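You operate a simulated robot arm through the tools that you are given. There is no shell and no other tool. Be economical: measure what you need, move in short steps, check, and stop when the job is done.

You run a simulated two-armed robot. Do the job below in one go: nothing can be reset, and whatever is moved stays where it is left.

JOB
Pick up the core sample with the smallest size on its label from the packing worktop with one hand, pass it to the other hand and put it on the fitting mat.

Only the result counts: the job must be done as asked and must still hold three seconds after the hand-in. Knocking over, shifting, dropping, spilling or breaking anything else fails it.

ROBOT AND FRAMES
Two 7-joint arms with two-finger parallel grippers on one trunk, on a base that drives. Base frame: it is fixed to the floor where the robot stands at the start and does not move with it; the origin is under the middle of the robot, x ahead of it, y to its left, z up. Units: m, rad, N and s.
The left shoulder is at the start at [0.05, 0.187, 1.085], the right one opposite. With the tool pointing down near the work surface each hand reaches from about 0.1 to 0.66 m from the robot's upright axis, wherever it stands, measured 20 degrees to its own side. Places, roughly: fitting mat [-1, -1.4, 0.9]. Payload 3.43 kg a hand.
The tool frame of a hand sits at the grasp point between the pads (the TCP): z along the fingers, y along the line on which they close. The tips reach 0.03 m beyond it. Largest opening 0.094 m; finger width 0.028, thickness 0.01; the body of the gripper, 0.05 by 0.096 m, starts 0.055 m behind the TCP.
Orientation is that of the tool frame in the base frame, as a unit quaternion [w, x, y, z]. With the fingers straight down and closing along the base's y, the tool's x points along the base's -x, its y along +y and its z along -z.

CONTROLS
- The arms move only by the tool apply_moves. It takes "left_rows", "right_rows" or both (then of equal length, played together; a hand with none holds still); each is text: rows parted by semicolons, each of 7 numbers parted by spaces: the gripper command, from -1 (shut) to 1 (fully open), values between in proportion, then the shift along the tool's x, y, z in mm, then the turn, a rotation vector about the tool's x, y, z in rad. In form: grip x y z wx wy wz; .... A call has 1 to 12 rows; each row shifts and turns the commanded pose from where the row before left it, along the tool's axes as they then stand. Each row takes 0.2 s and may step no farther than 0.05 m and 0.15 rad from the row before; otherwise, or with a gripper value out of range, the whole call is refused. A pose out of reach is approached as far as the arm can. The call stops where the force on the tool passes 40 N (or 10 N more than at its start, if that is more) or the arm is blocked; 0.2 s more then pass. Each finger travels about 0.153 m/s and halts on what it meets, pressing with about 27 N; the grip force reading is that of the motor and also rises with nothing between the fingers. The clock runs only during rows and for 0.2 s after the last one: add rows that do not move to give the fingers time. It gives the time, the measured TCP pose, the force on the tool (base axes), the opening and the grip force at its end, in the units of the frame above (readings bear some noise), with the torque about the TCP (base axes, N m) and any sound that the robot's microphone picked up.
- Cameras (640 x 400 px; columns grow to the right, rows downward): "scene" is now at [0.1332, -0.0504, 1.2607]; the picture's right is [-0.57, -0.82, 0.00], its down [-0.36, 0.26, -0.90] and it looks along [0.73, -0.51, -0.44] (base axes); focal length 255 px, centre (320, 200). "left" rides on the left gripper at [0.076, -0.014, -0.103] in its tool frame; the picture's right is [0.18, 0.98, 0.00], its down [-0.75, 0.14, -0.64] and it looks along [-0.63, 0.12, 0.77] (tool axes); focal length 243 px, centre (320, 200). "right" rides on the right gripper at [0.076, 0.014, -0.103] in its tool frame; the picture's right is [-0.18, 0.98, 0.00], its down [-0.75, -0.14, -0.64] and it looks along [-0.63, -0.12, 0.77] (tool axes); focal length 243 px, centre (320, 200). There is no depth. A picture from a camera that has moved, and an enlarged one, comes with that camera's place and axes in the base frame and with its lens.
- get_image(camera): a new picture of that camera. It takes no simulated time.
- move_column(by): slides the trunk up (or, below 0, down) by that many m; the arms and the scene camera ride with it, the base frame stays. It gives what a move gives, with no picture.
- steer(legs): drives the robot by 1 to 6 legs, each [ahead, left, turn to the left] in m, m and rad, along the robot's own axes; the way and the turn of a leg run together, so that a leg with both is an arc; at most 1.5 m and 3.142 rad a leg. The arms and the cameras ride along, it lands a little off, and it stops where it bumps. It gives what a move gives.
- pan_tilt(pan, tilt): turns the head with the scene camera to pan (to the left, within 1.396 rad either way) and tilt (down, from -0.506 to 1.204), counted from straight ahead of the robot. It gives what a move gives.
- zoom(camera, box): a new picture of the part [left, top, right, bottom] of that camera's present view, enlarged. It takes no simulated time.
- finish_job(): hands the job in; it is judged then, once.

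Work in short steps. Places have to be worked out from the pictures, the camera data and where the tool is seen: move nearer, look again, correct. Check each grasp and each placing, and mend what went wrong. You have 120 turns and 100 pictures in all, those below and enlarged ones among them. Open the grippers and draw the arms clear of the work before you hand the job in, unless the task says otherwise; then end with one line.

The tools are called after "Emit:" as name(argument=value, ...) on one line, values as JSON. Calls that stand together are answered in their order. apply_moves: Moves the arms, as the interface text tells. Its arguments: {"type":"object","properties":{"left_rows":{"type":"string"},"right_rows":{"type":"string"}},"required":[]} The other tools are called the same way: move_column (by) slides the trunk up or down; steer (legs) drives the base; pan_tilt (pan, tilt) turns the head that bears the scene camera; get_image (camera) takes a picture; zoom (camera, box) takes an enlarged picture of a part of a camera's view; finish_job () hands the job in.

At the start:

```text
t: 0.0
left_tcp_pos: [0.4033, -0.0137, 1.1439]
left_tcp_rot: [0.0, 0.0, 1.0, 0.001]
left_ft_force: [-0.4, -0.3, 0.4]
left_wrist_torque: [-0.01, -0.02, -0.01]
left_width: 0.0939
left_gripper_force: 0.1
right_tcp_pos: [0.2636, -0.3827, 1.1548]
right_tcp_rot: [0.0, 0.0, 1.0, 0.0]
right_ft_force: [-0.2, -0.4, 0.1]
right_wrist_torque: [0.01, -0.01, -0.01]
right_width: 0.0941
right_gripper_force: 0.0
trunk travel left (down, up): [-0.3, 0.132]
robot x, y, heading: [-0.0052, 0.0011, -0.003]
head pan, tilt: [-0.611, 0.461]
```

scene: 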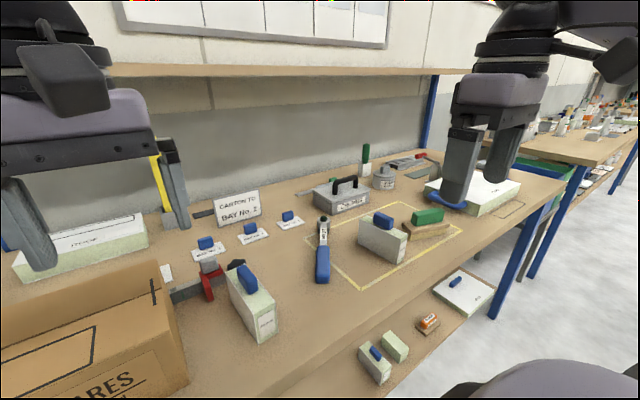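
right: 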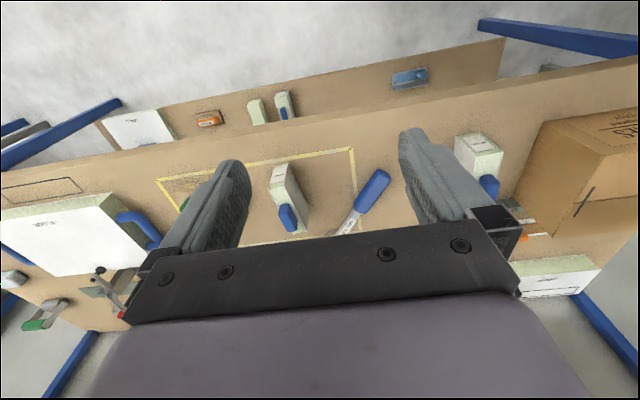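
left: 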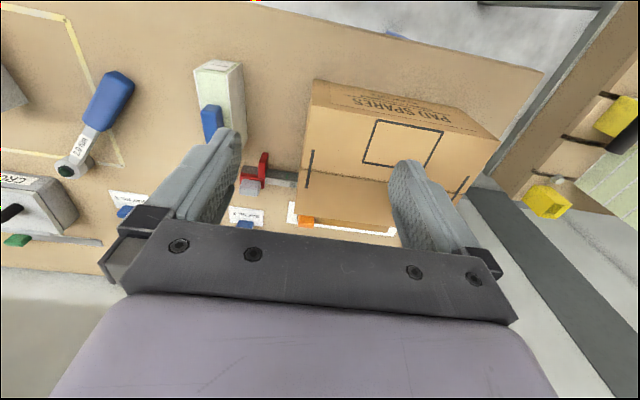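

The bench ahead holds several blocks with blue/green handles or tags. I'll enlarge the scene to find the core samples and read their labels.

Emit:
zoom(camera="scene", box=[180, 180, 340, 280])

Emit:
zoom(camera="scene", box=[300, 140, 540, 290])

Emit:
zoom(camera="scene", box=[160, 240, 320, 340])

```text
4.00 times, centred on (260, 230) of scene
camera zoom: at [0.1332, -0.0504, 1.2607], right [-0.57, -0.82, 0.0], down [-0.36, 0.26, -0.9], along [0.73, -0.51, -0.44], focal length 1021 px, centre (560, 80)
```

zoom: 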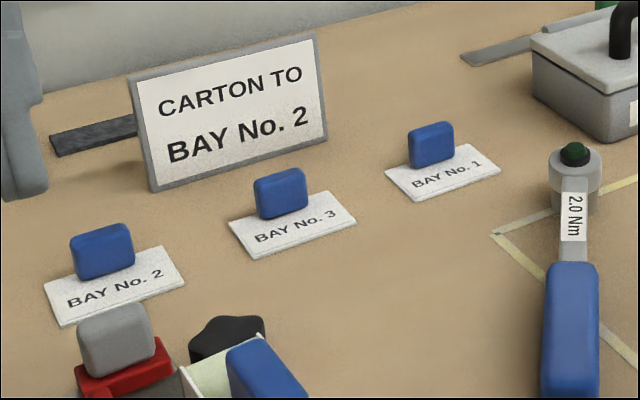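

```text
2.67 times, centred on (420, 215) of scene
camera zoom: at [0.1332, -0.0504, 1.2607], right [-0.57, -0.82, 0.0], down [-0.36, 0.26, -0.9], along [0.73, -0.51, -0.44], focal length 681 px, centre (53, 160)
```

zoom: 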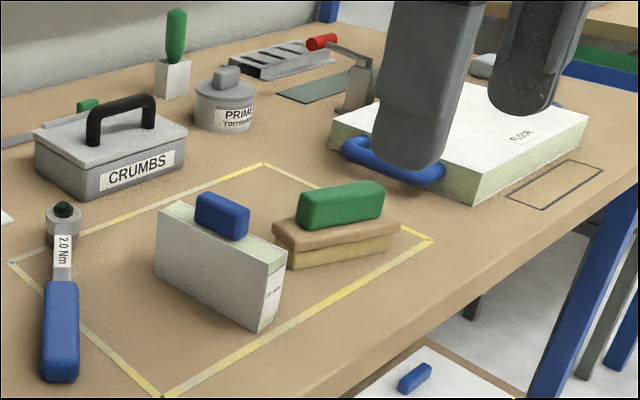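

```text
4.00 times, centred on (240, 290) of scene
camera zoom: at [0.1332, -0.0504, 1.2607], right [-0.57, -0.82, 0.0], down [-0.36, 0.26, -0.9], along [0.73, -0.51, -0.44], focal length 1021 px, centre (640, -160)
```

zoom: 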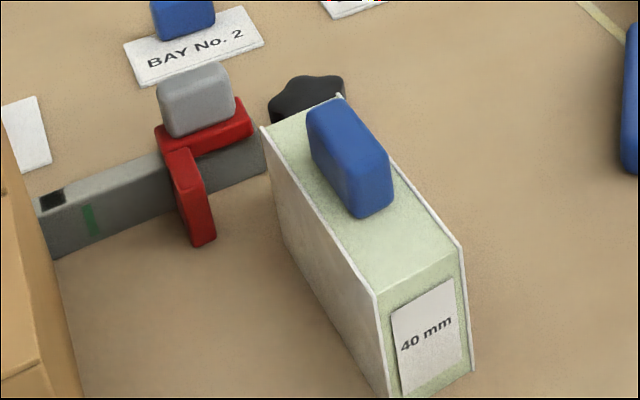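

One sample reads 40 mm; the other in the yellow frame has a label to read. I'll zoom on it and view it from the right camera.

Emit:
zoom(camera="right", box=[255, 145, 335, 245])

Emit:
zoom(camera="scene", box=[380, 220, 420, 270])

Emit:
zoom(camera="left", box=[100, 60, 500, 250])

Emit:
pan_tilt(pan=0.4, tilt=0.7)

Emit:
get_image(camera="scene")

```text
4.00 times, centred on (295, 195) of right
camera zoom: at [0.1885, -0.3686, 1.2585], right [0.18, 0.98, 0.0], down [0.75, -0.14, 0.64], along [0.63, -0.12, -0.77], focal length 970 px, centre (420, 220)
```

zoom: 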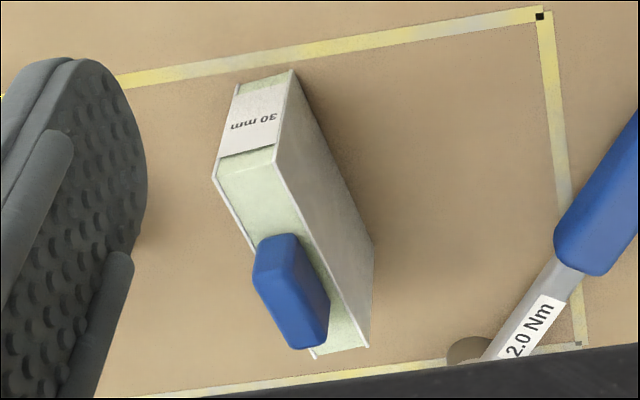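

```text
8.00 times, centred on (400, 245) of scene
camera zoom: at [0.1332, -0.0504, 1.2607], right [-0.57, -0.82, 0.0], down [-0.36, 0.26, -0.9], along [0.73, -0.51, -0.44], focal length 2043 px, centre (-320, -160)
```

zoom: 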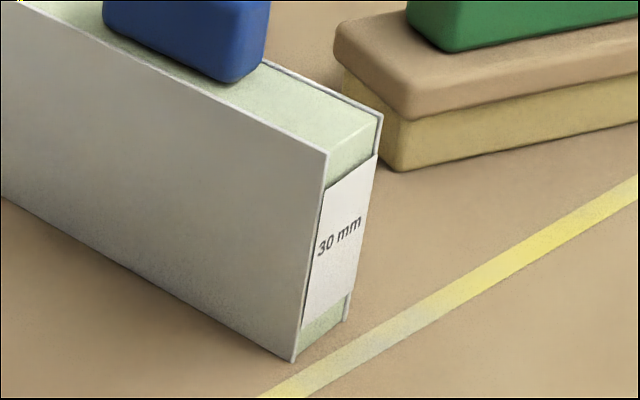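

```text
1.60 times, centred on (300, 155) of left
camera zoom: at [0.3267, -0.0301, 1.2455], right [-0.18, 0.98, 0.0], down [0.75, 0.14, 0.64], along [0.63, 0.12, -0.77], focal length 388 px, centre (352, 272)
```

zoom: 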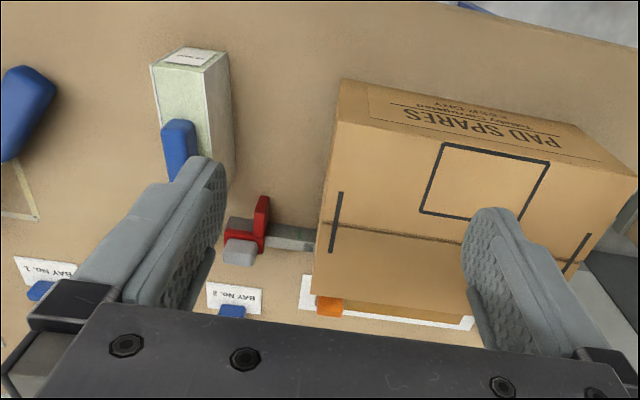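

```text
t: 1.3
left_tcp_pos: [0.4034, -0.0144, 1.1429]
left_tcp_rot: [0.0, 0.001, 1.0, 0.0]
left_ft_force: [-0.2, -0.5, -0.1]
left_wrist_torque: [0.03, -0.03, -0.01]
left_width: 0.094
left_gripper_force: 0.1
right_tcp_pos: [0.2649, -0.3829, 1.1557]
right_tcp_rot: [0.0, 0.0, 1.0, 0.0]
right_ft_force: [-0.1, 0.1, 1.2]
right_wrist_torque: [0.0, 0.02, 0.02]
right_width: 0.094
right_gripper_force: 0.0
trunk travel left (down, up): [-0.3, 0.132]
robot x, y, heading: [0.0006, -0.0007, -0.002]
head pan, tilt: [0.4, 0.7]
```

```text
90 pictures are left
camera scene: at [0.1364, 0.0353, 1.2394], right [0.39, -0.92, 0.0], down [-0.59, -0.25, -0.77], along [0.7, 0.3, -0.64], focal length 255 px, centre (320, 200)
```

scene: 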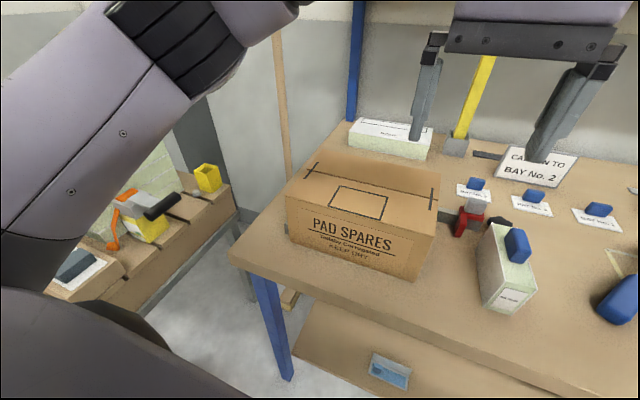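

Two samples with sizes so far (40 mm, 30 mm). I check the slabs, and the part of the bench hidden behind the right gripper.

Emit:
zoom(camera="scene", box=[340, 100, 500, 200])

Emit:
pan_tilt(pan=-0.95, tilt=0.55)

Emit:
get_image(camera="scene")

Emit:
pan_tilt(pan=-1.39, tilt=0.5)

Emit:
get_image(camera="scene")

```text
4.00 times, centred on (420, 150) of scene
camera zoom: at [0.1364, 0.0353, 1.2394], right [0.39, -0.92, 0.0], down [-0.59, -0.25, -0.77], along [0.7, 0.3, -0.64], focal length 1021 px, centre (-80, 400)
```

zoom: 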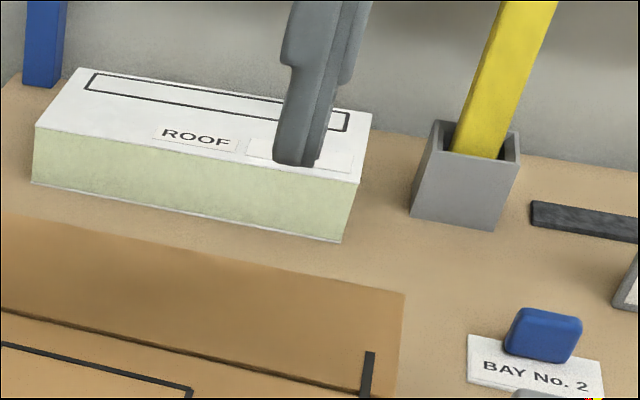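

```text
t: 2.8
left_tcp_pos: [0.4032, -0.0147, 1.1444]
left_tcp_rot: [0.0, 0.0, 1.0, 0.0]
left_ft_force: [0.0, 0.8, -0.4]
left_wrist_torque: [0.01, -0.02, 0.01]
left_width: 0.094
left_gripper_force: 0.1
right_tcp_pos: [0.2643, -0.3828, 1.1556]
right_tcp_rot: [0.0, 0.0, 1.0, 0.0]
right_ft_force: [0.3, 0.0, 0.1]
right_wrist_torque: [-0.02, 0.0, 0.0]
right_width: 0.0939
right_gripper_force: 0.1
trunk travel left (down, up): [-0.3, 0.132]
robot x, y, heading: [-0.0005, -0.0019, 0.002]
head pan, tilt: [-0.949, 0.55]
```

```text
88 pictures are left
camera scene: at [0.1104, -0.0707, 1.2525], right [-0.81, -0.58, 0.0], down [-0.3, 0.42, -0.85], along [0.5, -0.69, -0.52], focal length 255 px, centre (320, 200)
```

scene: 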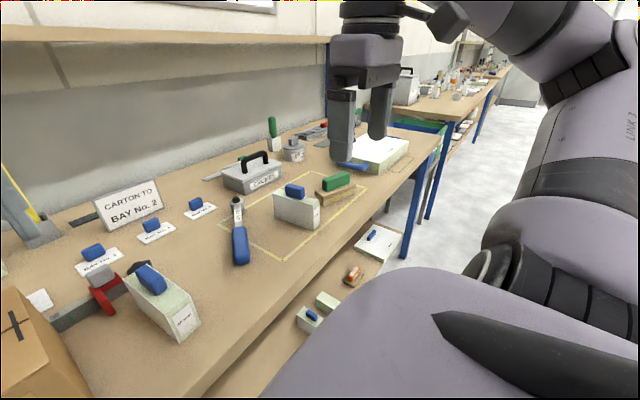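

```text
t: 3.7
left_tcp_pos: [0.403, -0.0146, 1.1433]
left_tcp_rot: [0.0, 0.0, 1.0, -0.002]
left_ft_force: [0.2, 0.8, 0.3]
left_wrist_torque: [-0.01, -0.03, 0.0]
left_width: 0.0941
left_gripper_force: 0.0
right_tcp_pos: [0.2647, -0.3832, 1.1547]
right_tcp_rot: [0.0, 0.001, 1.0, 0.001]
right_ft_force: [0.7, 0.1, 0.0]
right_wrist_torque: [0.03, -0.02, 0.02]
right_width: 0.0941
right_gripper_force: 0.1
trunk travel left (down, up): [-0.3, 0.132]
robot x, y, heading: [0.0001, -0.0026, -0.002]
head pan, tilt: [-1.389, 0.499]
```

```text
87 pictures are left
camera scene: at [0.0746, -0.0872, 1.2571], right [-0.98, -0.18, 0.0], down [-0.09, 0.47, -0.88], along [0.16, -0.86, -0.48], focal length 255 px, centre (320, 200)
```

scene: 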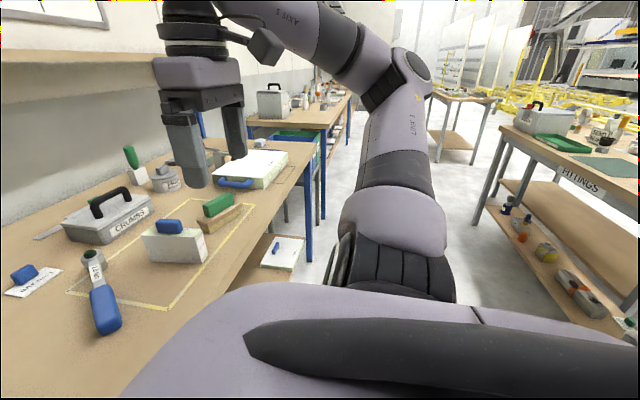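

The worktop has two samples, 30 mm (in the yellow frame, centre about [0.48, -0.48], plate along x, about 30 mm thick, top z about 0.925) and 40 mm. The target is the 30 mm one; I drive 0.3 m to the right so the right arm reaches it comfortably, and look again.

Emit:
steer(legs=[[0, -0.3, 0]])

Emit:
pan_tilt(pan=-0.35, tilt=0.75)

Emit:
get_image(camera="scene")

Emit:
get_image(camera="right")

```text
t: 5.8
left_tcp_pos: [0.4024, -0.3238, 1.1438]
left_tcp_rot: [0.0, 0.0, 1.0, -0.001]
left_ft_force: [-0.7, -0.5, 0.3]
left_wrist_torque: [0.0, -0.01, 0.03]
left_width: 0.094
left_gripper_force: 0.1
right_tcp_pos: [0.2621, -0.6918, 1.1546]
right_tcp_rot: [0.0, -0.001, 1.0, 0.0]
right_ft_force: [0.1, -0.5, -0.2]
right_wrist_torque: [0.01, 0.0, 0.01]
right_width: 0.0941
right_gripper_force: 0.1
trunk travel left (down, up): [-0.3, 0.132]
robot x, y, heading: [0.0013, -0.3068, -0.002]
head pan, tilt: [-1.389, 0.499]
```

```text
t: 7.0
left_tcp_pos: [0.4034, -0.3245, 1.1442]
left_tcp_rot: [0.0, 0.0, 1.0, 0.001]
left_ft_force: [-0.7, 0.4, 0.0]
left_wrist_torque: [-0.04, -0.01, -0.02]
left_width: 0.0938
left_gripper_force: 0.0
right_tcp_pos: [0.264, -0.6921, 1.1552]
right_tcp_rot: [0.0, 0.0, 1.0, 0.001]
right_ft_force: [-0.3, -0.7, 0.7]
right_wrist_torque: [0.02, -0.04, 0.02]
right_width: 0.0941
right_gripper_force: 0.0
trunk travel left (down, up): [-0.3, 0.132]
robot x, y, heading: [0.002, -0.3106, -0.004]
head pan, tilt: [-0.351, 0.75]
```

```text
86 pictures are left
camera scene: at [0.1357, -0.3348, 1.2352], right [-0.35, -0.94, 0.0], down [-0.64, 0.24, -0.73], along [0.69, -0.25, -0.68], focal length 255 px, centre (320, 200)
```

scene: 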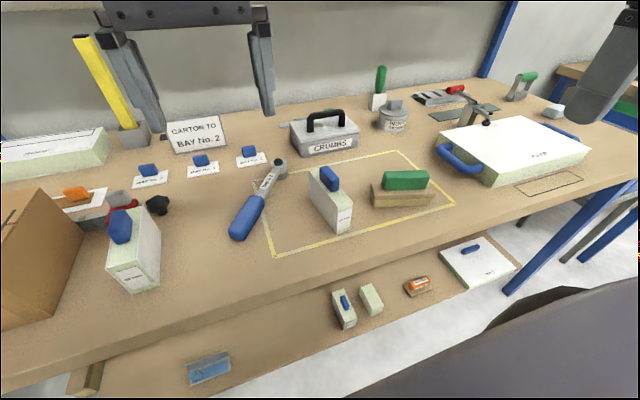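

```text
85 pictures are left
camera right: at [0.1877, -0.6772, 1.2585], right [0.18, 0.98, 0.0], down [0.75, -0.14, 0.64], along [0.63, -0.12, -0.77], focal length 243 px, centre (320, 200)
```

right: 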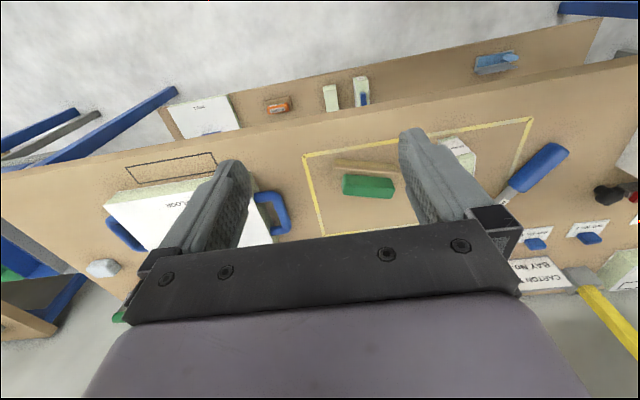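

View is clear. I zoom on the target for position and check the item with the orange part near the carton.

Emit:
zoom(camera="scene", box=[280, 140, 440, 240])

Emit:
zoom(camera="scene", box=[40, 170, 180, 300])

```text
4.00 times, centred on (360, 190) of scene
camera zoom: at [0.1357, -0.3348, 1.2352], right [-0.35, -0.94, 0.0], down [-0.64, 0.24, -0.73], along [0.69, -0.25, -0.68], focal length 1021 px, centre (160, 240)
```

zoom: 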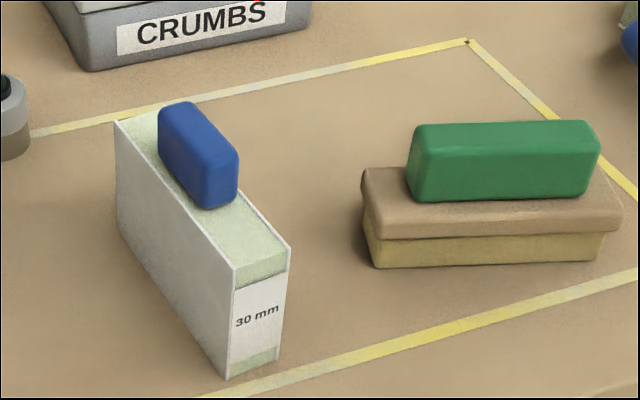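

```text
3.08 times, centred on (110, 235) of scene
camera zoom: at [0.1357, -0.3348, 1.2352], right [-0.35, -0.94, 0.0], down [-0.64, 0.24, -0.73], along [0.69, -0.25, -0.68], focal length 786 px, centre (966, 92)
```

zoom: 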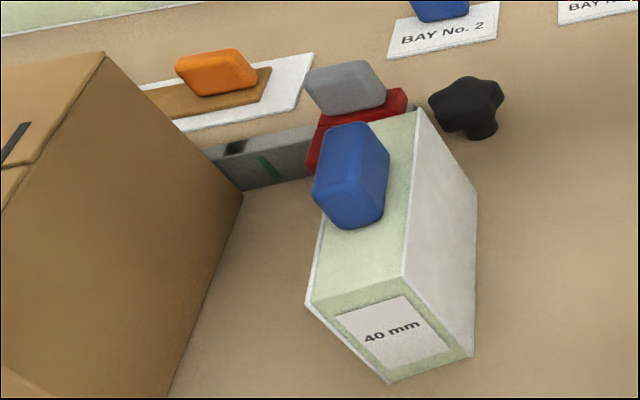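

Estimate: plate centre (0.481, -0.481), yaw about +6.5°, top z ≈ 0.925, handle top ≈ 0.952. I move the left arm aside, bring the right hand above the target at z ≈ 1.05 with the jaw turned to match, then check.

Emit:
apply_moves(left_rows="1 0 40 0 0 0 0; 1 0 40 0 0 0 0; 1 0 40 0 0 0 0; 1 0 40 0 0 0 0; 1 0 0 0 0 0 0; 1 0 0 0 0 0 0; 1 0 0 0 0 0 0; 1 0 0 0 0 0 0; 1 0 0 0 0 0 0; 1 0 0 0 0 0 0; 1 0 0 0 0 0 0", right_rows="0.4 0 0 0 0 0 0; 0.4 0 0 0 0 0 0; 0.4 -29 26.5 13 0 0 0; 0.4 -29 26.5 13 0 0 0; 0.4 -29 26.5 13 0 0 0; 0.4 -29 26.5 13 0 0 0; 0.4 -29 26.5 13 0 0 0; 0.4 -29 26.5 13 0 0 0; 0.4 -29 26.5 13 0 0 0; 0.4 -29 26.5 13 0 0 0; 0.4 0 0 0 0 0 -0.114")

Emit:
get_image(camera="right")

Emit:
get_image(camera="scene")

```text
t: 9.4
left_tcp_pos: [0.4042, -0.1653, 1.1422]
left_tcp_rot: [0.0, 0.001, 1.0, 0.0]
left_ft_force: [0.2, 0.4, -1.4]
left_wrist_torque: [0.04, -0.01, -0.02]
left_width: 0.0939
left_gripper_force: 0.0
right_tcp_pos: [0.4781, -0.4977, 1.05]
right_tcp_rot: [-0.001, -0.056, 0.998, 0.0]
right_ft_force: [1.4, 0.3, -0.1]
right_wrist_torque: [0.03, 0.02, 0.0]
right_width: 0.0659
right_gripper_force: 0.0
right hand out of reach, approached as far as the arm can: row 10
trunk travel left (down, up): [-0.3, 0.132]
robot x, y, heading: [-0.0001, -0.3074, -0.003]
head pan, tilt: [-0.351, 0.75]
```

```text
82 pictures are left
camera right: at [0.4025, -0.4912, 1.1535], right [0.07, 1.0, 0.0], down [0.76, -0.06, 0.64], along [0.64, -0.05, -0.77], focal length 243 px, centre (320, 200)
```

right: 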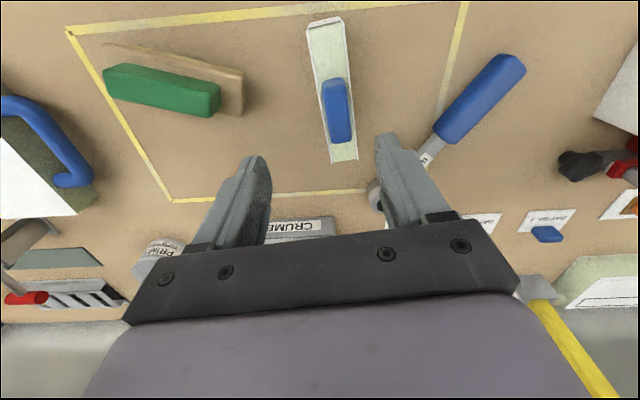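

```text
81 pictures are left
camera scene: at [0.1361, -0.3349, 1.2351], right [-0.34, -0.94, 0.0], down [-0.64, 0.24, -0.73], along [0.69, -0.25, -0.68], focal length 255 px, centre (320, 200)
```

scene: 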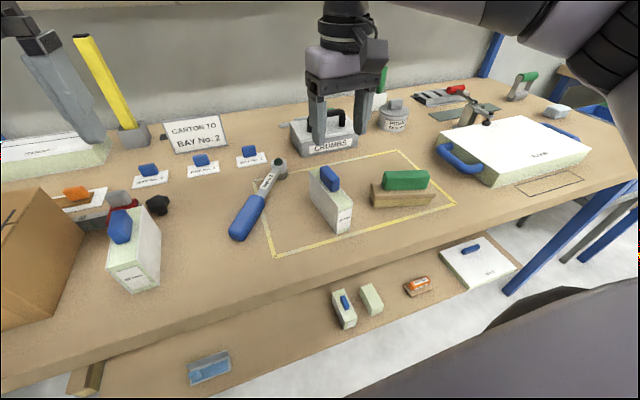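

The right camera confirms: centre (0.480, -0.4825), yaw ≈ 0.107. The arm was at the edge of its reach at this height, so I lower to z ≈ 1.0 while shifting about 9 mm ahead and 15 mm left, then recheck.

Emit:
apply_moves(right_rows="0.4 0 0 25 0 0 0; 0.4 -4 7 25 0 0 0; 0.4 -4 7 0 0 0 0; 0.4 0 0 0 0 0 0")

Emit:
get_image(camera="right")

```text
t: 10.4
left_tcp_pos: [0.4033, -0.1657, 1.142]
left_tcp_rot: [0.0, 0.0, 1.0, 0.0]
left_ft_force: [0.5, 0.5, -0.8]
left_wrist_torque: [0.01, -0.01, 0.01]
left_width: 0.0939
left_gripper_force: 0.1
right_tcp_pos: [0.479, -0.4899, 1.0]
right_tcp_rot: [0.001, -0.057, 0.998, 0.0]
right_ft_force: [0.7, -0.5, 0.4]
right_wrist_torque: [0.0, 0.0, -0.01]
right_width: 0.0657
right_gripper_force: 0.1
right hand out of reach, approached as far as the arm can: row 3
trunk travel left (down, up): [-0.3, 0.132]
robot x, y, heading: [-0.0003, -0.312, -0.004]
head pan, tilt: [-0.351, 0.75]
```

```text
80 pictures are left
camera right: at [0.4019, -0.4839, 1.1034], right [0.07, 1.0, 0.0], down [0.76, -0.06, 0.64], along [0.64, -0.05, -0.77], focal length 243 px, centre (320, 200)
```

right: 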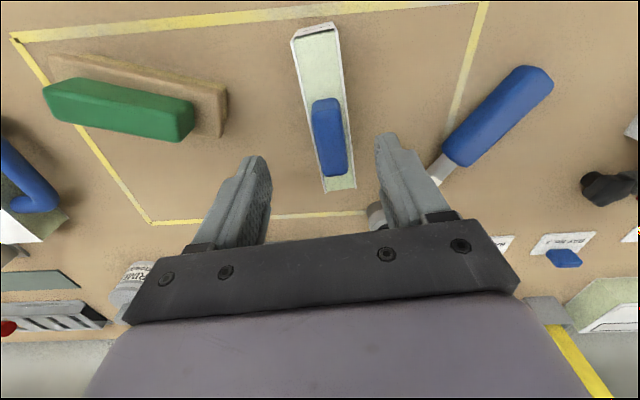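

Still limited in reach at this height; it may ease lower down. Laterally the TCP is about 7 mm right of the plate's mid-plane; I try the sideways shift only.

Emit:
apply_moves(right_rows="0.4 0 0 12 0 0 0; 0.4 4 7 0 0 0 0; 0.4 0 0 0 0 0 0")

```text
t: 11.2
left_tcp_pos: [0.4041, -0.1658, 1.1441]
left_tcp_rot: [0.001, 0.0, 1.0, 0.0]
left_ft_force: [-0.7, 0.2, -0.3]
left_wrist_torque: [0.01, -0.02, 0.0]
left_width: 0.094
left_gripper_force: 0.0
right_tcp_pos: [0.4717, -0.4833, 0.9887]
right_tcp_rot: [0.001, -0.057, 0.998, -0.001]
right_ft_force: [-0.6, 0.3, 0.8]
right_wrist_torque: [-0.01, 0.01, 0.01]
right_width: 0.0659
right_gripper_force: 0.0
trunk travel left (down, up): [-0.3, 0.132]
robot x, y, heading: [-0.0044, -0.3106, -0.003]
head pan, tilt: [-0.351, 0.75]
```

The jaw is now centred on the plate's plane at its middle. For the hand-over I prefer gripping nearer the far end, so I raise a little and drive 4 cm ahead to gain reach.

Emit:
apply_moves(right_rows="0.4 0 0 -40 0 0 0; 0.4 0 0 0 0 0 0")

Emit:
steer(legs=[[0.04, 0, 0]])

Emit:
get_image(camera="right")

```text
t: 11.8
left_tcp_pos: [0.4029, -0.1657, 1.1439]
left_tcp_rot: [0.0, 0.0, 1.0, 0.0]
left_ft_force: [0.5, -0.4, 0.6]
left_wrist_torque: [-0.01, 0.02, 0.03]
left_width: 0.0936
left_gripper_force: 0.1
right_tcp_pos: [0.4729, -0.486, 1.029]
right_tcp_rot: [0.001, -0.057, 0.998, 0.001]
right_ft_force: [-0.8, 0.8, -0.1]
right_wrist_torque: [0.01, 0.03, -0.01]
right_width: 0.0656
right_gripper_force: 0.1
right hand out of reach, approached as far as the arm can: row 1
trunk travel left (down, up): [-0.3, 0.132]
robot x, y, heading: [0.0035, -0.3075, -0.003]
head pan, tilt: [-0.351, 0.75]
```

```text
t: 12.7
left_tcp_pos: [0.4457, -0.1652, 1.1425]
left_tcp_rot: [-0.001, 0.001, 1.0, -0.001]
left_ft_force: [-0.4, 0.4, -0.4]
left_wrist_torque: [-0.01, 0.03, -0.01]
left_width: 0.0941
left_gripper_force: 0.0
right_tcp_pos: [0.5129, -0.4861, 1.0292]
right_tcp_rot: [0.001, -0.058, 0.998, 0.001]
right_ft_force: [0.2, 0.1, 0.2]
right_wrist_torque: [-0.02, -0.02, 0.02]
right_width: 0.066
right_gripper_force: 0.0
trunk travel left (down, up): [-0.3, 0.132]
robot x, y, heading: [0.0402, -0.3058, -0.006]
head pan, tilt: [-0.351, 0.75]
```

```text
79 pictures are left
camera right: at [0.4359, -0.4809, 1.1323], right [0.07, 1.0, 0.0], down [0.76, -0.06, 0.64], along [0.64, -0.05, -0.77], focal length 243 px, centre (320, 200)
```

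right: 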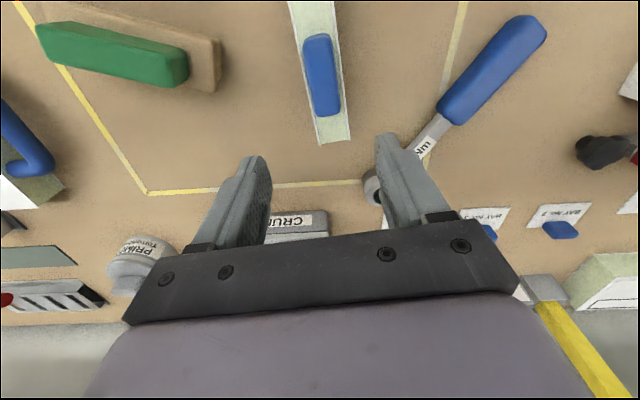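

Now TCP is at (0.513, -0.486). I shift 5 mm back and 7 mm left, then descend to about z 0.95 so the tips just reach the plate's top edge sides, and check alignment.

Emit:
apply_moves(right_rows="0.4 5 7 0 0 0 0; 0.4 0 0 25 0 0 0; 0.4 0 0 25 0 0 0; 0.4 0 0 20 0 0 0; 0.4 0 0 0 0 0 0")

Emit:
get_image(camera="right")

Emit:
zoom(camera="scene", box=[240, 100, 400, 250])

```text
t: 13.9
left_tcp_pos: [0.4428, -0.1644, 1.1427]
left_tcp_rot: [0.0, 0.001, 1.0, 0.0]
left_ft_force: [0.1, 0.3, -0.8]
left_wrist_torque: [-0.03, -0.01, -0.02]
left_width: 0.0943
left_gripper_force: 0.1
right_tcp_pos: [0.5078, -0.4803, 0.9578]
right_tcp_rot: [0.001, -0.056, 0.998, 0.002]
right_ft_force: [0.1, 0.1, -0.2]
right_wrist_torque: [0.0, -0.01, -0.05]
right_width: 0.0661
right_gripper_force: 0.0
trunk travel left (down, up): [-0.3, 0.132]
robot x, y, heading: [0.0371, -0.31, -0.003]
head pan, tilt: [-0.351, 0.75]
```

```text
78 pictures are left
camera right: at [0.4292, -0.4757, 1.0614], right [0.07, 1.0, 0.0], down [0.76, -0.06, 0.64], along [0.64, -0.04, -0.76], focal length 243 px, centre (320, 200)
```

right: 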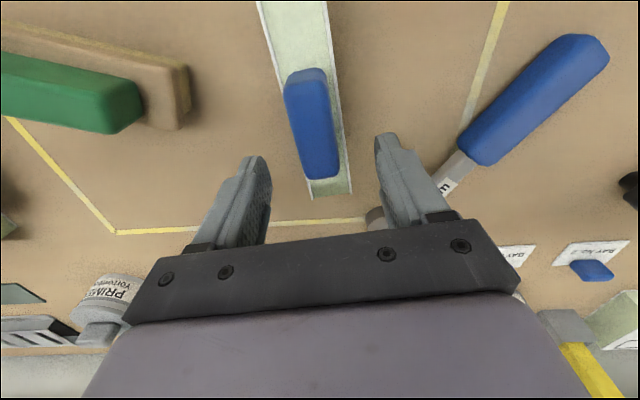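

```text
2.67 times, centred on (320, 175) of scene
camera zoom: at [0.1758, -0.3349, 1.2352], right [-0.35, -0.94, 0.0], down [-0.64, 0.24, -0.73], along [0.69, -0.25, -0.68], focal length 681 px, centre (320, 267)
```

zoom: 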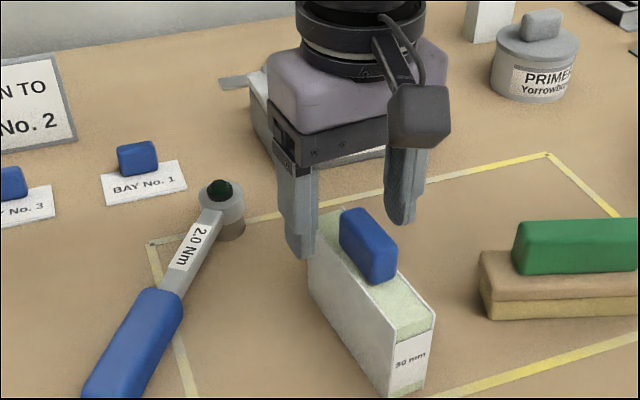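

Alignment is good: the plate's far end sits midway between the fingers. I descend to z ≈ 0.907 and close.

Emit:
apply_moves(right_rows="0.4 0 0 20 0 0 0; 0.4 0 0 20 0 0 0; 0.4 0 0 10 0 0 0; 0.4 0 0 0 0 0 0")

Emit:
apply_moves(right_rows="0 0 0 0 0 0 0; -0.3 0 0 0 0 0 0; -0.6 0 0 0 0 0 0; -1 0 0 0 0 0 0; -1 0 0 0 0 0 0")

Emit:
get_image(camera="right")

```text
t: 14.9
left_tcp_pos: [0.4432, -0.1656, 1.1435]
left_tcp_rot: [0.0, 0.0, 1.0, 0.001]
left_ft_force: [-0.4, -0.7, 0.6]
left_wrist_torque: [0.04, -0.01, -0.01]
left_width: 0.094
left_gripper_force: 0.1
right_tcp_pos: [0.5002, -0.4886, 0.9105]
right_tcp_rot: [0.002, -0.057, 0.998, 0.0]
right_ft_force: [-0.4, -0.1, -0.1]
right_wrist_torque: [-0.01, -0.04, 0.0]
right_width: 0.066
right_gripper_force: 0.1
right hand out of reach, approached as far as the arm can: row 1, 2
trunk travel left (down, up): [-0.3, 0.132]
robot x, y, heading: [0.0391, -0.3089, -0.004]
head pan, tilt: [-0.351, 0.75]
```

```text
t: 16.1
left_tcp_pos: [0.4433, -0.1653, 1.1426]
left_tcp_rot: [0.0, 0.001, 1.0, 0.0]
left_ft_force: [0.6, 0.2, -0.5]
left_wrist_torque: [0.02, -0.01, -0.01]
left_width: 0.0938
left_gripper_force: 0.2
right_tcp_pos: [0.5006, -0.4887, 0.911]
right_tcp_rot: [0.002, -0.057, 0.998, 0.001]
right_ft_force: [-0.2, 0.5, 0.5]
right_wrist_torque: [0.0, 0.0, 0.03]
right_width: 0.0339
right_gripper_force: 26.9
trunk travel left (down, up): [-0.3, 0.132]
robot x, y, heading: [0.0376, -0.3085, -0.001]
head pan, tilt: [-0.351, 0.75]
```

```text
76 pictures are left
camera right: at [0.4236, -0.4829, 1.015], right [0.07, 1.0, 0.0], down [0.76, -0.06, 0.64], along [0.64, -0.04, -0.76], focal length 243 px, centre (320, 200)
```

right: 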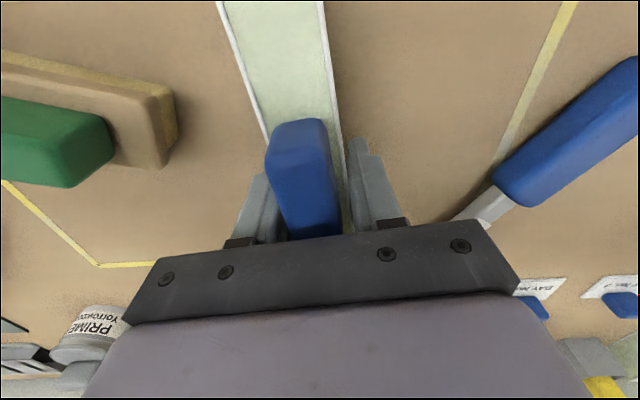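

Gripped: opening 33.9 mm, grip force 27 N. I lift slowly while drawing a little toward the robot (which is where the reach is better) and check.

Emit:
apply_moves(right_rows="-1 0 0 -10 0 0 0; -1 0 0 -20 0 0 0; -1 10 0 -25 0 0 0; -1 10 0 -30 0 0 0; -1 10 0 -30 0 0 0; -1 10 0 -30 0 0 0; -1 0 0 0 0 0 0")

Emit:
get_image(camera="scene")

```text
t: 17.7
left_tcp_pos: [0.4441, -0.1658, 1.1425]
left_tcp_rot: [0.0, 0.001, 1.0, 0.0]
left_ft_force: [0.3, -0.5, -0.4]
left_wrist_torque: [0.0, -0.01, 0.02]
left_width: 0.0939
left_gripper_force: 0.1
right_tcp_pos: [0.4629, -0.491, 1.0571]
right_tcp_rot: [0.001, -0.058, 0.998, 0.001]
right_ft_force: [0.6, -0.5, -1.7]
right_wrist_torque: [-0.01, -0.01, -0.01]
right_width: 0.0337
right_gripper_force: 26.8
trunk travel left (down, up): [-0.3, 0.132]
robot x, y, heading: [0.0409, -0.3088, -0.001]
head pan, tilt: [-0.351, 0.75]
```

```text
75 pictures are left
camera scene: at [0.176, -0.3349, 1.2351], right [-0.35, -0.94, 0.0], down [-0.64, 0.24, -0.73], along [0.69, -0.25, -0.68], focal length 255 px, centre (320, 200)
```

scene: 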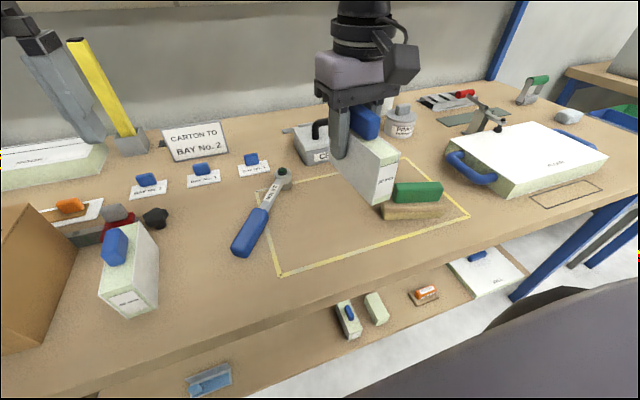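

Lifted cleanly. Next I bring the right hand toward the middle at z ≈ 1.12 and square it up (yaw 0) for the hand-over, with the plate along x.

Emit:
apply_moves(right_rows="-1 4 18 -16 0 0 0; -1 4 18 -16 0 0 0; -1 4 18 -16 0 0 0; -1 4 18 -16 0 0 0; -1 0 0 0 0 0 0.057; -1 0 0 0 0 0 0.057; -1 0 0 0 0 0 0")

Emit:
get_image(camera="scene")

Emit:
get_image(camera="left")

```text
t: 19.3
left_tcp_pos: [0.4437, -0.1662, 1.1437]
left_tcp_rot: [0.0, 0.001, 1.0, 0.0]
left_ft_force: [-0.6, -0.5, -0.3]
left_wrist_torque: [-0.02, 0.01, 0.02]
left_width: 0.094
left_gripper_force: 0.1
right_tcp_pos: [0.4489, -0.4598, 1.087]
right_tcp_rot: [0.002, 0.001, 1.0, 0.001]
right_ft_force: [0.1, 0.6, -0.7]
right_wrist_torque: [-0.02, -0.03, 0.03]
right_width: 0.0342
right_gripper_force: 27.2
right hand out of reach, approached as far as the arm can: row 3, 4
trunk travel left (down, up): [-0.3, 0.132]
robot x, y, heading: [0.0415, -0.308, -0.005]
head pan, tilt: [-0.351, 0.75]
```

```text
74 pictures are left
camera scene: at [0.1759, -0.3349, 1.2352], right [-0.35, -0.94, 0.0], down [-0.64, 0.24, -0.73], along [0.69, -0.25, -0.68], focal length 255 px, centre (320, 200)
```

scene: 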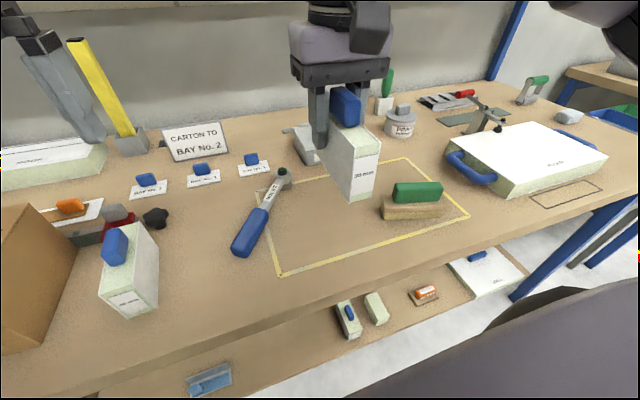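

```text
73 pictures are left
camera left: at [0.367, -0.1804, 1.2448], right [-0.18, 0.98, 0.0], down [0.75, 0.14, 0.64], along [0.63, 0.12, -0.77], focal length 243 px, centre (320, 200)
```

left: 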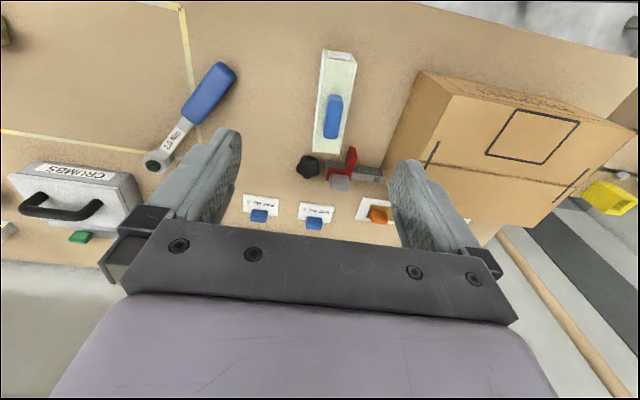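

Rather than pulling further left, I yaw the right hand 45° clockwise so the plate's free end points to the left shoulder, giving the left hand a radial approach.

Emit:
apply_moves(right_rows="-1 8 0 -5 0 0 0.13; -1 0 0 0 0 0 0.13; -1 0 0 0 0 0 0.13; -1 0 0 0 0 0 0.13; -1 0 0 0 0 0 0.13; -1 0 0 0 0 0 0.13; -1 0 0 0 0 0 0")

Emit:
get_image(camera="scene")

```text
t: 20.9
left_tcp_pos: [0.4437, -0.1658, 1.1429]
left_tcp_rot: [0.0, 0.0, 1.0, 0.0]
left_ft_force: [0.6, -0.1, 0.4]
left_wrist_torque: [0.0, -0.01, -0.03]
left_width: 0.094
left_gripper_force: 0.2
right_tcp_pos: [0.4419, -0.4568, 1.0921]
right_tcp_rot: [0.001, 0.382, 0.924, 0.001]
right_ft_force: [-0.1, -0.6, 0.5]
right_wrist_torque: [-0.05, -0.02, -0.01]
right_width: 0.0338
right_gripper_force: 26.6
trunk travel left (down, up): [-0.3, 0.132]
robot x, y, heading: [0.0424, -0.3099, 0.003]
head pan, tilt: [-0.351, 0.75]
```

```text
72 pictures are left
camera scene: at [0.1759, -0.3349, 1.2352], right [-0.35, -0.94, 0.0], down [-0.64, 0.24, -0.73], along [0.69, -0.25, -0.68], focal length 255 px, centre (320, 200)
```

scene: 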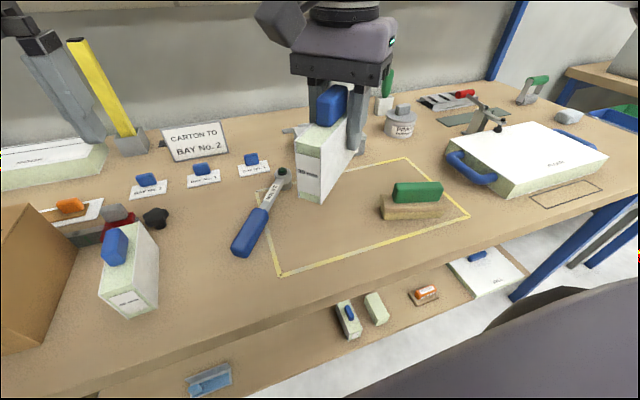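

Now the free end (label) points to the left arm. I enlarge to locate its end corners.

Emit:
zoom(camera="scene", box=[270, 70, 400, 210])

```text
2.86 times, centred on (335, 140) of scene
camera zoom: at [0.1759, -0.3349, 1.2352], right [-0.35, -0.94, 0.0], down [-0.64, 0.24, -0.73], along [0.69, -0.25, -0.68], focal length 730 px, centre (277, 371)
```

zoom: 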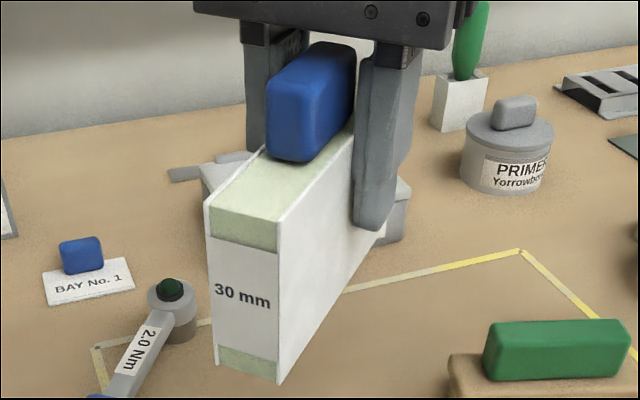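

The free end's midpoint is at (0.383, -0.399), plate z 1.031–1.106. Left hand: draw back, yaw −45° and pitch its fingers ~50° forward while still clear of the right hand.

Emit:
apply_moves(left_rows="1 38 0 0 0 0 0; 1 38 0 0 0 0 0; 1 38 0 0 0 0 0; 1 0 0 0 0 0 0.131; 1 0 0 0 0 0 0.131; 1 0 0 0 0 0 0.131; 1 0 0 0 0 0 0.131; 1 0 0 0 0 0 0.131; 1 0 0 0 0 0 0.13; 1 0 0 0 0 0 0")

Emit:
apply_moves(left_rows="1 0 0 0 0 -0.1455 0; 1 0 0 0 0 -0.1455 0; 1 0 0 0 0 -0.1455 0; 1 0 0 0 0 -0.1455 0; 1 0 0 0 0 -0.1455 0; 1 0 0 0 0 -0.1455 0; 1 0 0 0 0 0 0")

Emit:
get_image(camera="scene")

Emit:
get_image(camera="left")

```text
t: 23.1
left_tcp_pos: [0.3286, -0.1652, 1.1429]
left_tcp_rot: [0.0, 0.384, 0.923, 0.0]
left_ft_force: [1.5, 0.1, -0.8]
left_wrist_torque: [0.01, 0.02, -0.03]
left_width: 0.0941
left_gripper_force: 0.0
right_tcp_pos: [0.4396, -0.4565, 1.0917]
right_tcp_rot: [0.0, 0.381, 0.925, 0.001]
right_ft_force: [-1.1, -0.9, -1.0]
right_wrist_torque: [-0.01, -0.03, 0.01]
right_width: 0.0341
right_gripper_force: 27.5
trunk travel left (down, up): [-0.3, 0.132]
robot x, y, heading: [0.0383, -0.3132, -0.001]
head pan, tilt: [-0.351, 0.75]
```

```text
t: 24.7
left_tcp_pos: [0.3306, -0.1659, 1.1433]
left_tcp_rot: [0.392, 0.347, 0.836, -0.163]
left_ft_force: [-0.1, -0.3, -0.3]
left_wrist_torque: [0.02, 0.01, 0.0]
left_width: 0.0937
left_gripper_force: 0.0
right_tcp_pos: [0.441, -0.4573, 1.0915]
right_tcp_rot: [0.001, 0.381, 0.925, 0.0]
right_ft_force: [0.1, -0.3, -1.1]
right_wrist_torque: [-0.05, -0.05, 0.0]
right_width: 0.034
right_gripper_force: 27.6
trunk travel left (down, up): [-0.3, 0.132]
robot x, y, heading: [0.0423, -0.3078, -0.004]
head pan, tilt: [-0.351, 0.75]
```

```text
70 pictures are left
camera scene: at [0.1759, -0.335, 1.2351], right [-0.35, -0.94, 0.0], down [-0.64, 0.24, -0.73], along [0.69, -0.25, -0.68], focal length 255 px, centre (320, 200)
```

scene: 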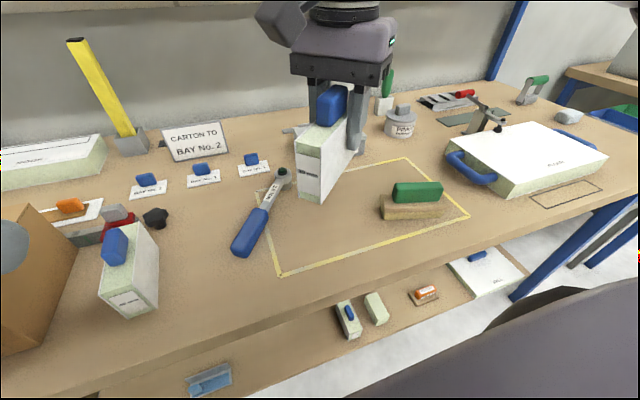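

```text
69 pictures are left
camera left: at [0.2297, -0.0859, 1.15], right [0.61, 0.78, -0.14], down [0.09, 0.11, 0.99], along [0.78, -0.62, -0.01], focal length 243 px, centre (320, 200)
```

left: 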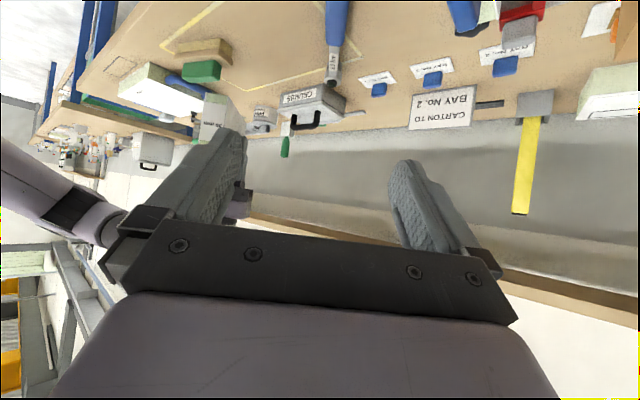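

The left hand has the wanted attitude. I translate it to the pre-grasp point about 12 cm back along its approach line from the plate's free end.

Emit:
apply_moves(left_rows="1 -17 -25.5 18.3 0 0 0; 1 -17 -25.5 18.3 0 0 0; 1 -17 -25.5 18.3 0 0 0; 1 -17 -25.5 18.3 0 0 0; 1 -17 -25.5 18.3 0 0 0; 1 0 0 0 0 0 0")

Emit:
get_image(camera="scene")

Emit:
get_image(camera="left")

```text
t: 26.3
left_tcp_pos: [0.3539, -0.3283, 1.1487]
left_tcp_rot: [0.383, 0.303, 0.858, -0.16]
left_ft_force: [-0.1, 0.3, 0.0]
left_wrist_torque: [-0.02, 0.01, -0.02]
left_width: 0.0937
left_gripper_force: 0.0
right_tcp_pos: [0.4411, -0.4572, 1.0926]
right_tcp_rot: [0.0, 0.381, 0.924, 0.002]
right_ft_force: [-1.0, 0.7, -1.7]
right_wrist_torque: [0.03, -0.01, 0.0]
right_width: 0.034
right_gripper_force: 27.1
trunk travel left (down, up): [-0.3, 0.132]
robot x, y, heading: [0.0365, -0.3079, 0.001]
head pan, tilt: [-0.351, 0.75]
stopped in row 6 (left hand): the arm was blocked; the commanded pose is now the measured one
```

```text
68 pictures are left
camera scene: at [0.1615, -0.3605, 1.2367], right [-0.65, -0.76, 0.0], down [-0.51, 0.44, -0.74], along [0.56, -0.49, -0.67], focal length 255 px, centre (320, 200)
```

scene: 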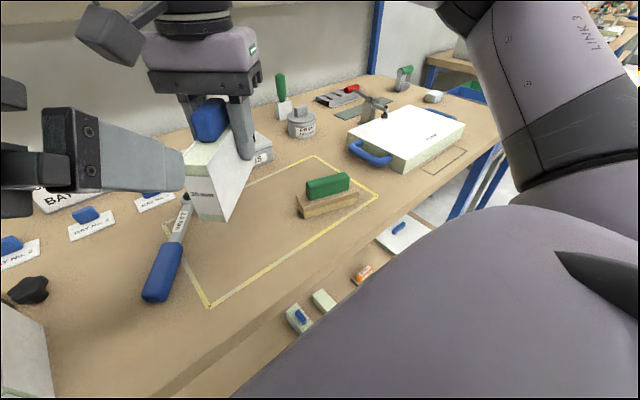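

```text
67 pictures are left
camera left: at [0.2465, -0.2574, 1.1587], right [0.53, 0.83, -0.18], down [0.13, 0.13, 0.98], along [0.84, -0.55, -0.03], focal length 243 px, centre (320, 200)
```

left: 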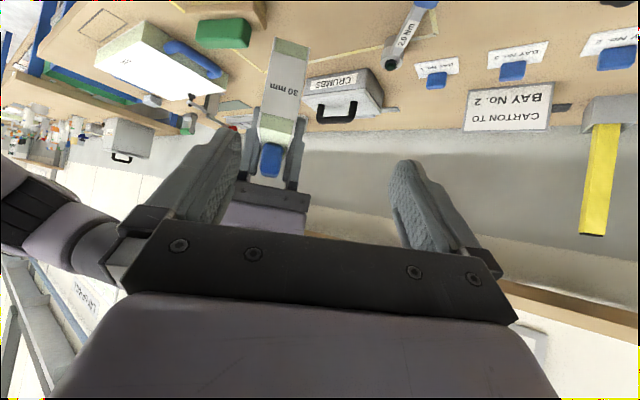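

The left wrist bumped the head (scene view turned), so the hand-over must happen lower. I back the left hand off along its path, and lower the right hand by 9 cm, then re-aim the head.

Emit:
apply_moves(left_rows="1 17 25.5 -18.3 0 0 0; 1 17 25.5 -18.3 0 0 0; 1 17 25.5 -18.3 0 0 0; 1 17 25.5 -18.3 0 0 0; 1 0 0 0 0 0 0", right_rows="-1 0 0 0 0 0 0; -1 0 0 25 0 0 0; -1 0 0 25 0 0 0; -1 0 0 25 0 0 0; -1 0 0 20 0 0 0")

Emit:
pan_tilt(pan=-0.6, tilt=0.75)

Emit:
get_image(camera="scene")

```text
t: 27.5
left_tcp_pos: [0.3418, -0.1877, 1.1392]
left_tcp_rot: [0.382, 0.307, 0.857, -0.16]
left_ft_force: [-0.2, -0.3, -0.5]
left_wrist_torque: [0.01, -0.02, 0.0]
left_width: 0.0938
left_gripper_force: 0.0
right_tcp_pos: [0.4414, -0.4574, 0.9968]
right_tcp_rot: [0.0, 0.381, 0.924, 0.0]
right_ft_force: [-0.3, -0.5, -1.3]
right_wrist_torque: [-0.02, -0.05, 0.03]
right_width: 0.034
right_gripper_force: 26.7
trunk travel left (down, up): [-0.3, 0.132]
robot x, y, heading: [0.0414, -0.3046, -0.004]
head pan, tilt: [-0.351, 0.75]
```

```text
t: 28.3
left_tcp_pos: [0.3426, -0.1888, 1.1398]
left_tcp_rot: [0.383, 0.306, 0.857, -0.159]
left_ft_force: [0.8, 0.1, -0.5]
left_wrist_torque: [0.0, 0.01, 0.0]
left_width: 0.0942
left_gripper_force: 0.1
right_tcp_pos: [0.4422, -0.4575, 0.9979]
right_tcp_rot: [0.001, 0.381, 0.925, 0.001]
right_ft_force: [-0.2, -0.2, -0.7]
right_wrist_torque: [-0.03, -0.04, 0.0]
right_width: 0.0337
right_gripper_force: 26.9
trunk travel left (down, up): [-0.3, 0.132]
robot x, y, heading: [0.0406, -0.3088, -0.003]
head pan, tilt: [-0.6, 0.75]
```

```text
66 pictures are left
camera scene: at [0.1664, -0.3531, 1.2352], right [-0.57, -0.82, 0.0], down [-0.56, 0.39, -0.73], along [0.6, -0.41, -0.68], focal length 255 px, centre (320, 200)
```

scene: 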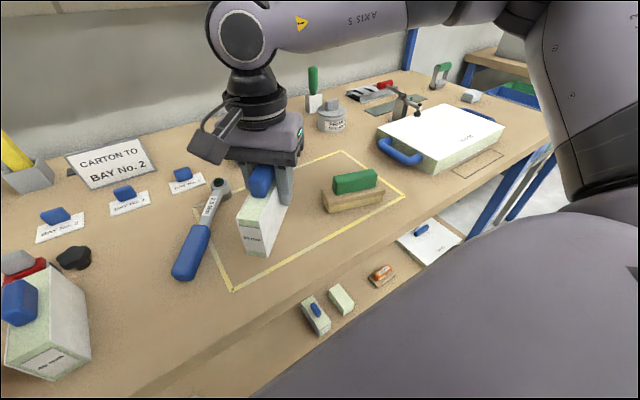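

Right hand now holds the plate at TCP z 0.998. The left goes back/right a bit at height, re-squares its attitude, then descends to z ≈ 0.98, staying clear of the 40 mm sample.

Emit:
apply_moves(left_rows="1 0 0 0 0.037 -0.015 0.082; 1 -6.8 -33 8 0 0 0; 1 -6.8 -33 8 0 0 0; 1 30.8 0 25.9 0 0 0; 1 30.8 0 25.9 0 0 0; 1 30.8 0 25.9 0 0 0; 1 30.8 0 25.9 0 0 0; 1 0 0 0 0 0 0")

Emit:
get_image(camera="scene")

Emit:
get_image(camera="left")

```text
t: 30.1
left_tcp_pos: [0.3628, -0.2894, 1.0183]
left_tcp_rot: [0.388, 0.348, 0.838, -0.162]
left_ft_force: [0.5, -0.6, 0.2]
left_wrist_torque: [-0.01, 0.03, 0.01]
left_width: 0.094
left_gripper_force: 0.1
left hand out of reach, approached as far as the arm can: row 4, 5, 6, 7
right_tcp_pos: [0.4419, -0.4571, 0.9968]
right_tcp_rot: [0.001, 0.382, 0.924, 0.001]
right_ft_force: [-0.9, 0.4, -0.5]
right_wrist_torque: [-0.01, -0.04, 0.01]
right_width: 0.0338
right_gripper_force: 27.3
trunk travel left (down, up): [-0.3, 0.132]
robot x, y, heading: [0.037, -0.3084, -0.005]
head pan, tilt: [-0.6, 0.75]
```

```text
65 pictures are left
camera scene: at [0.1663, -0.3532, 1.2352], right [-0.57, -0.82, 0.0], down [-0.56, 0.39, -0.73], along [0.6, -0.41, -0.68], focal length 255 px, centre (320, 200)
```

scene: 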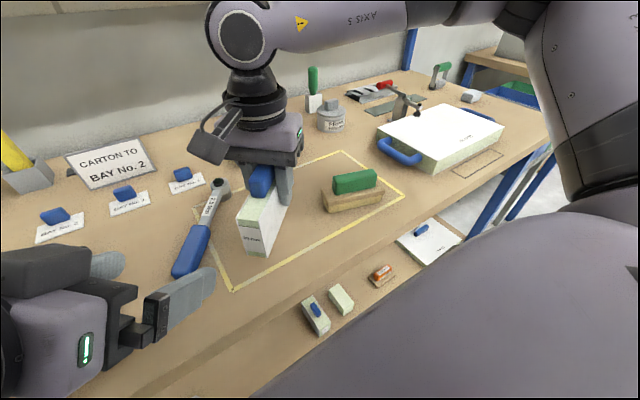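

```text
64 pictures are left
camera left: at [0.262, -0.2091, 1.0251], right [0.61, 0.78, -0.14], down [0.1, 0.1, 0.99], along [0.78, -0.62, -0.01], focal length 243 px, centre (320, 200)
```

left: 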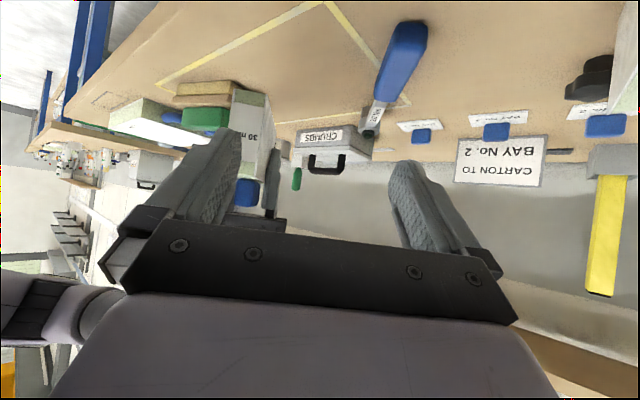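

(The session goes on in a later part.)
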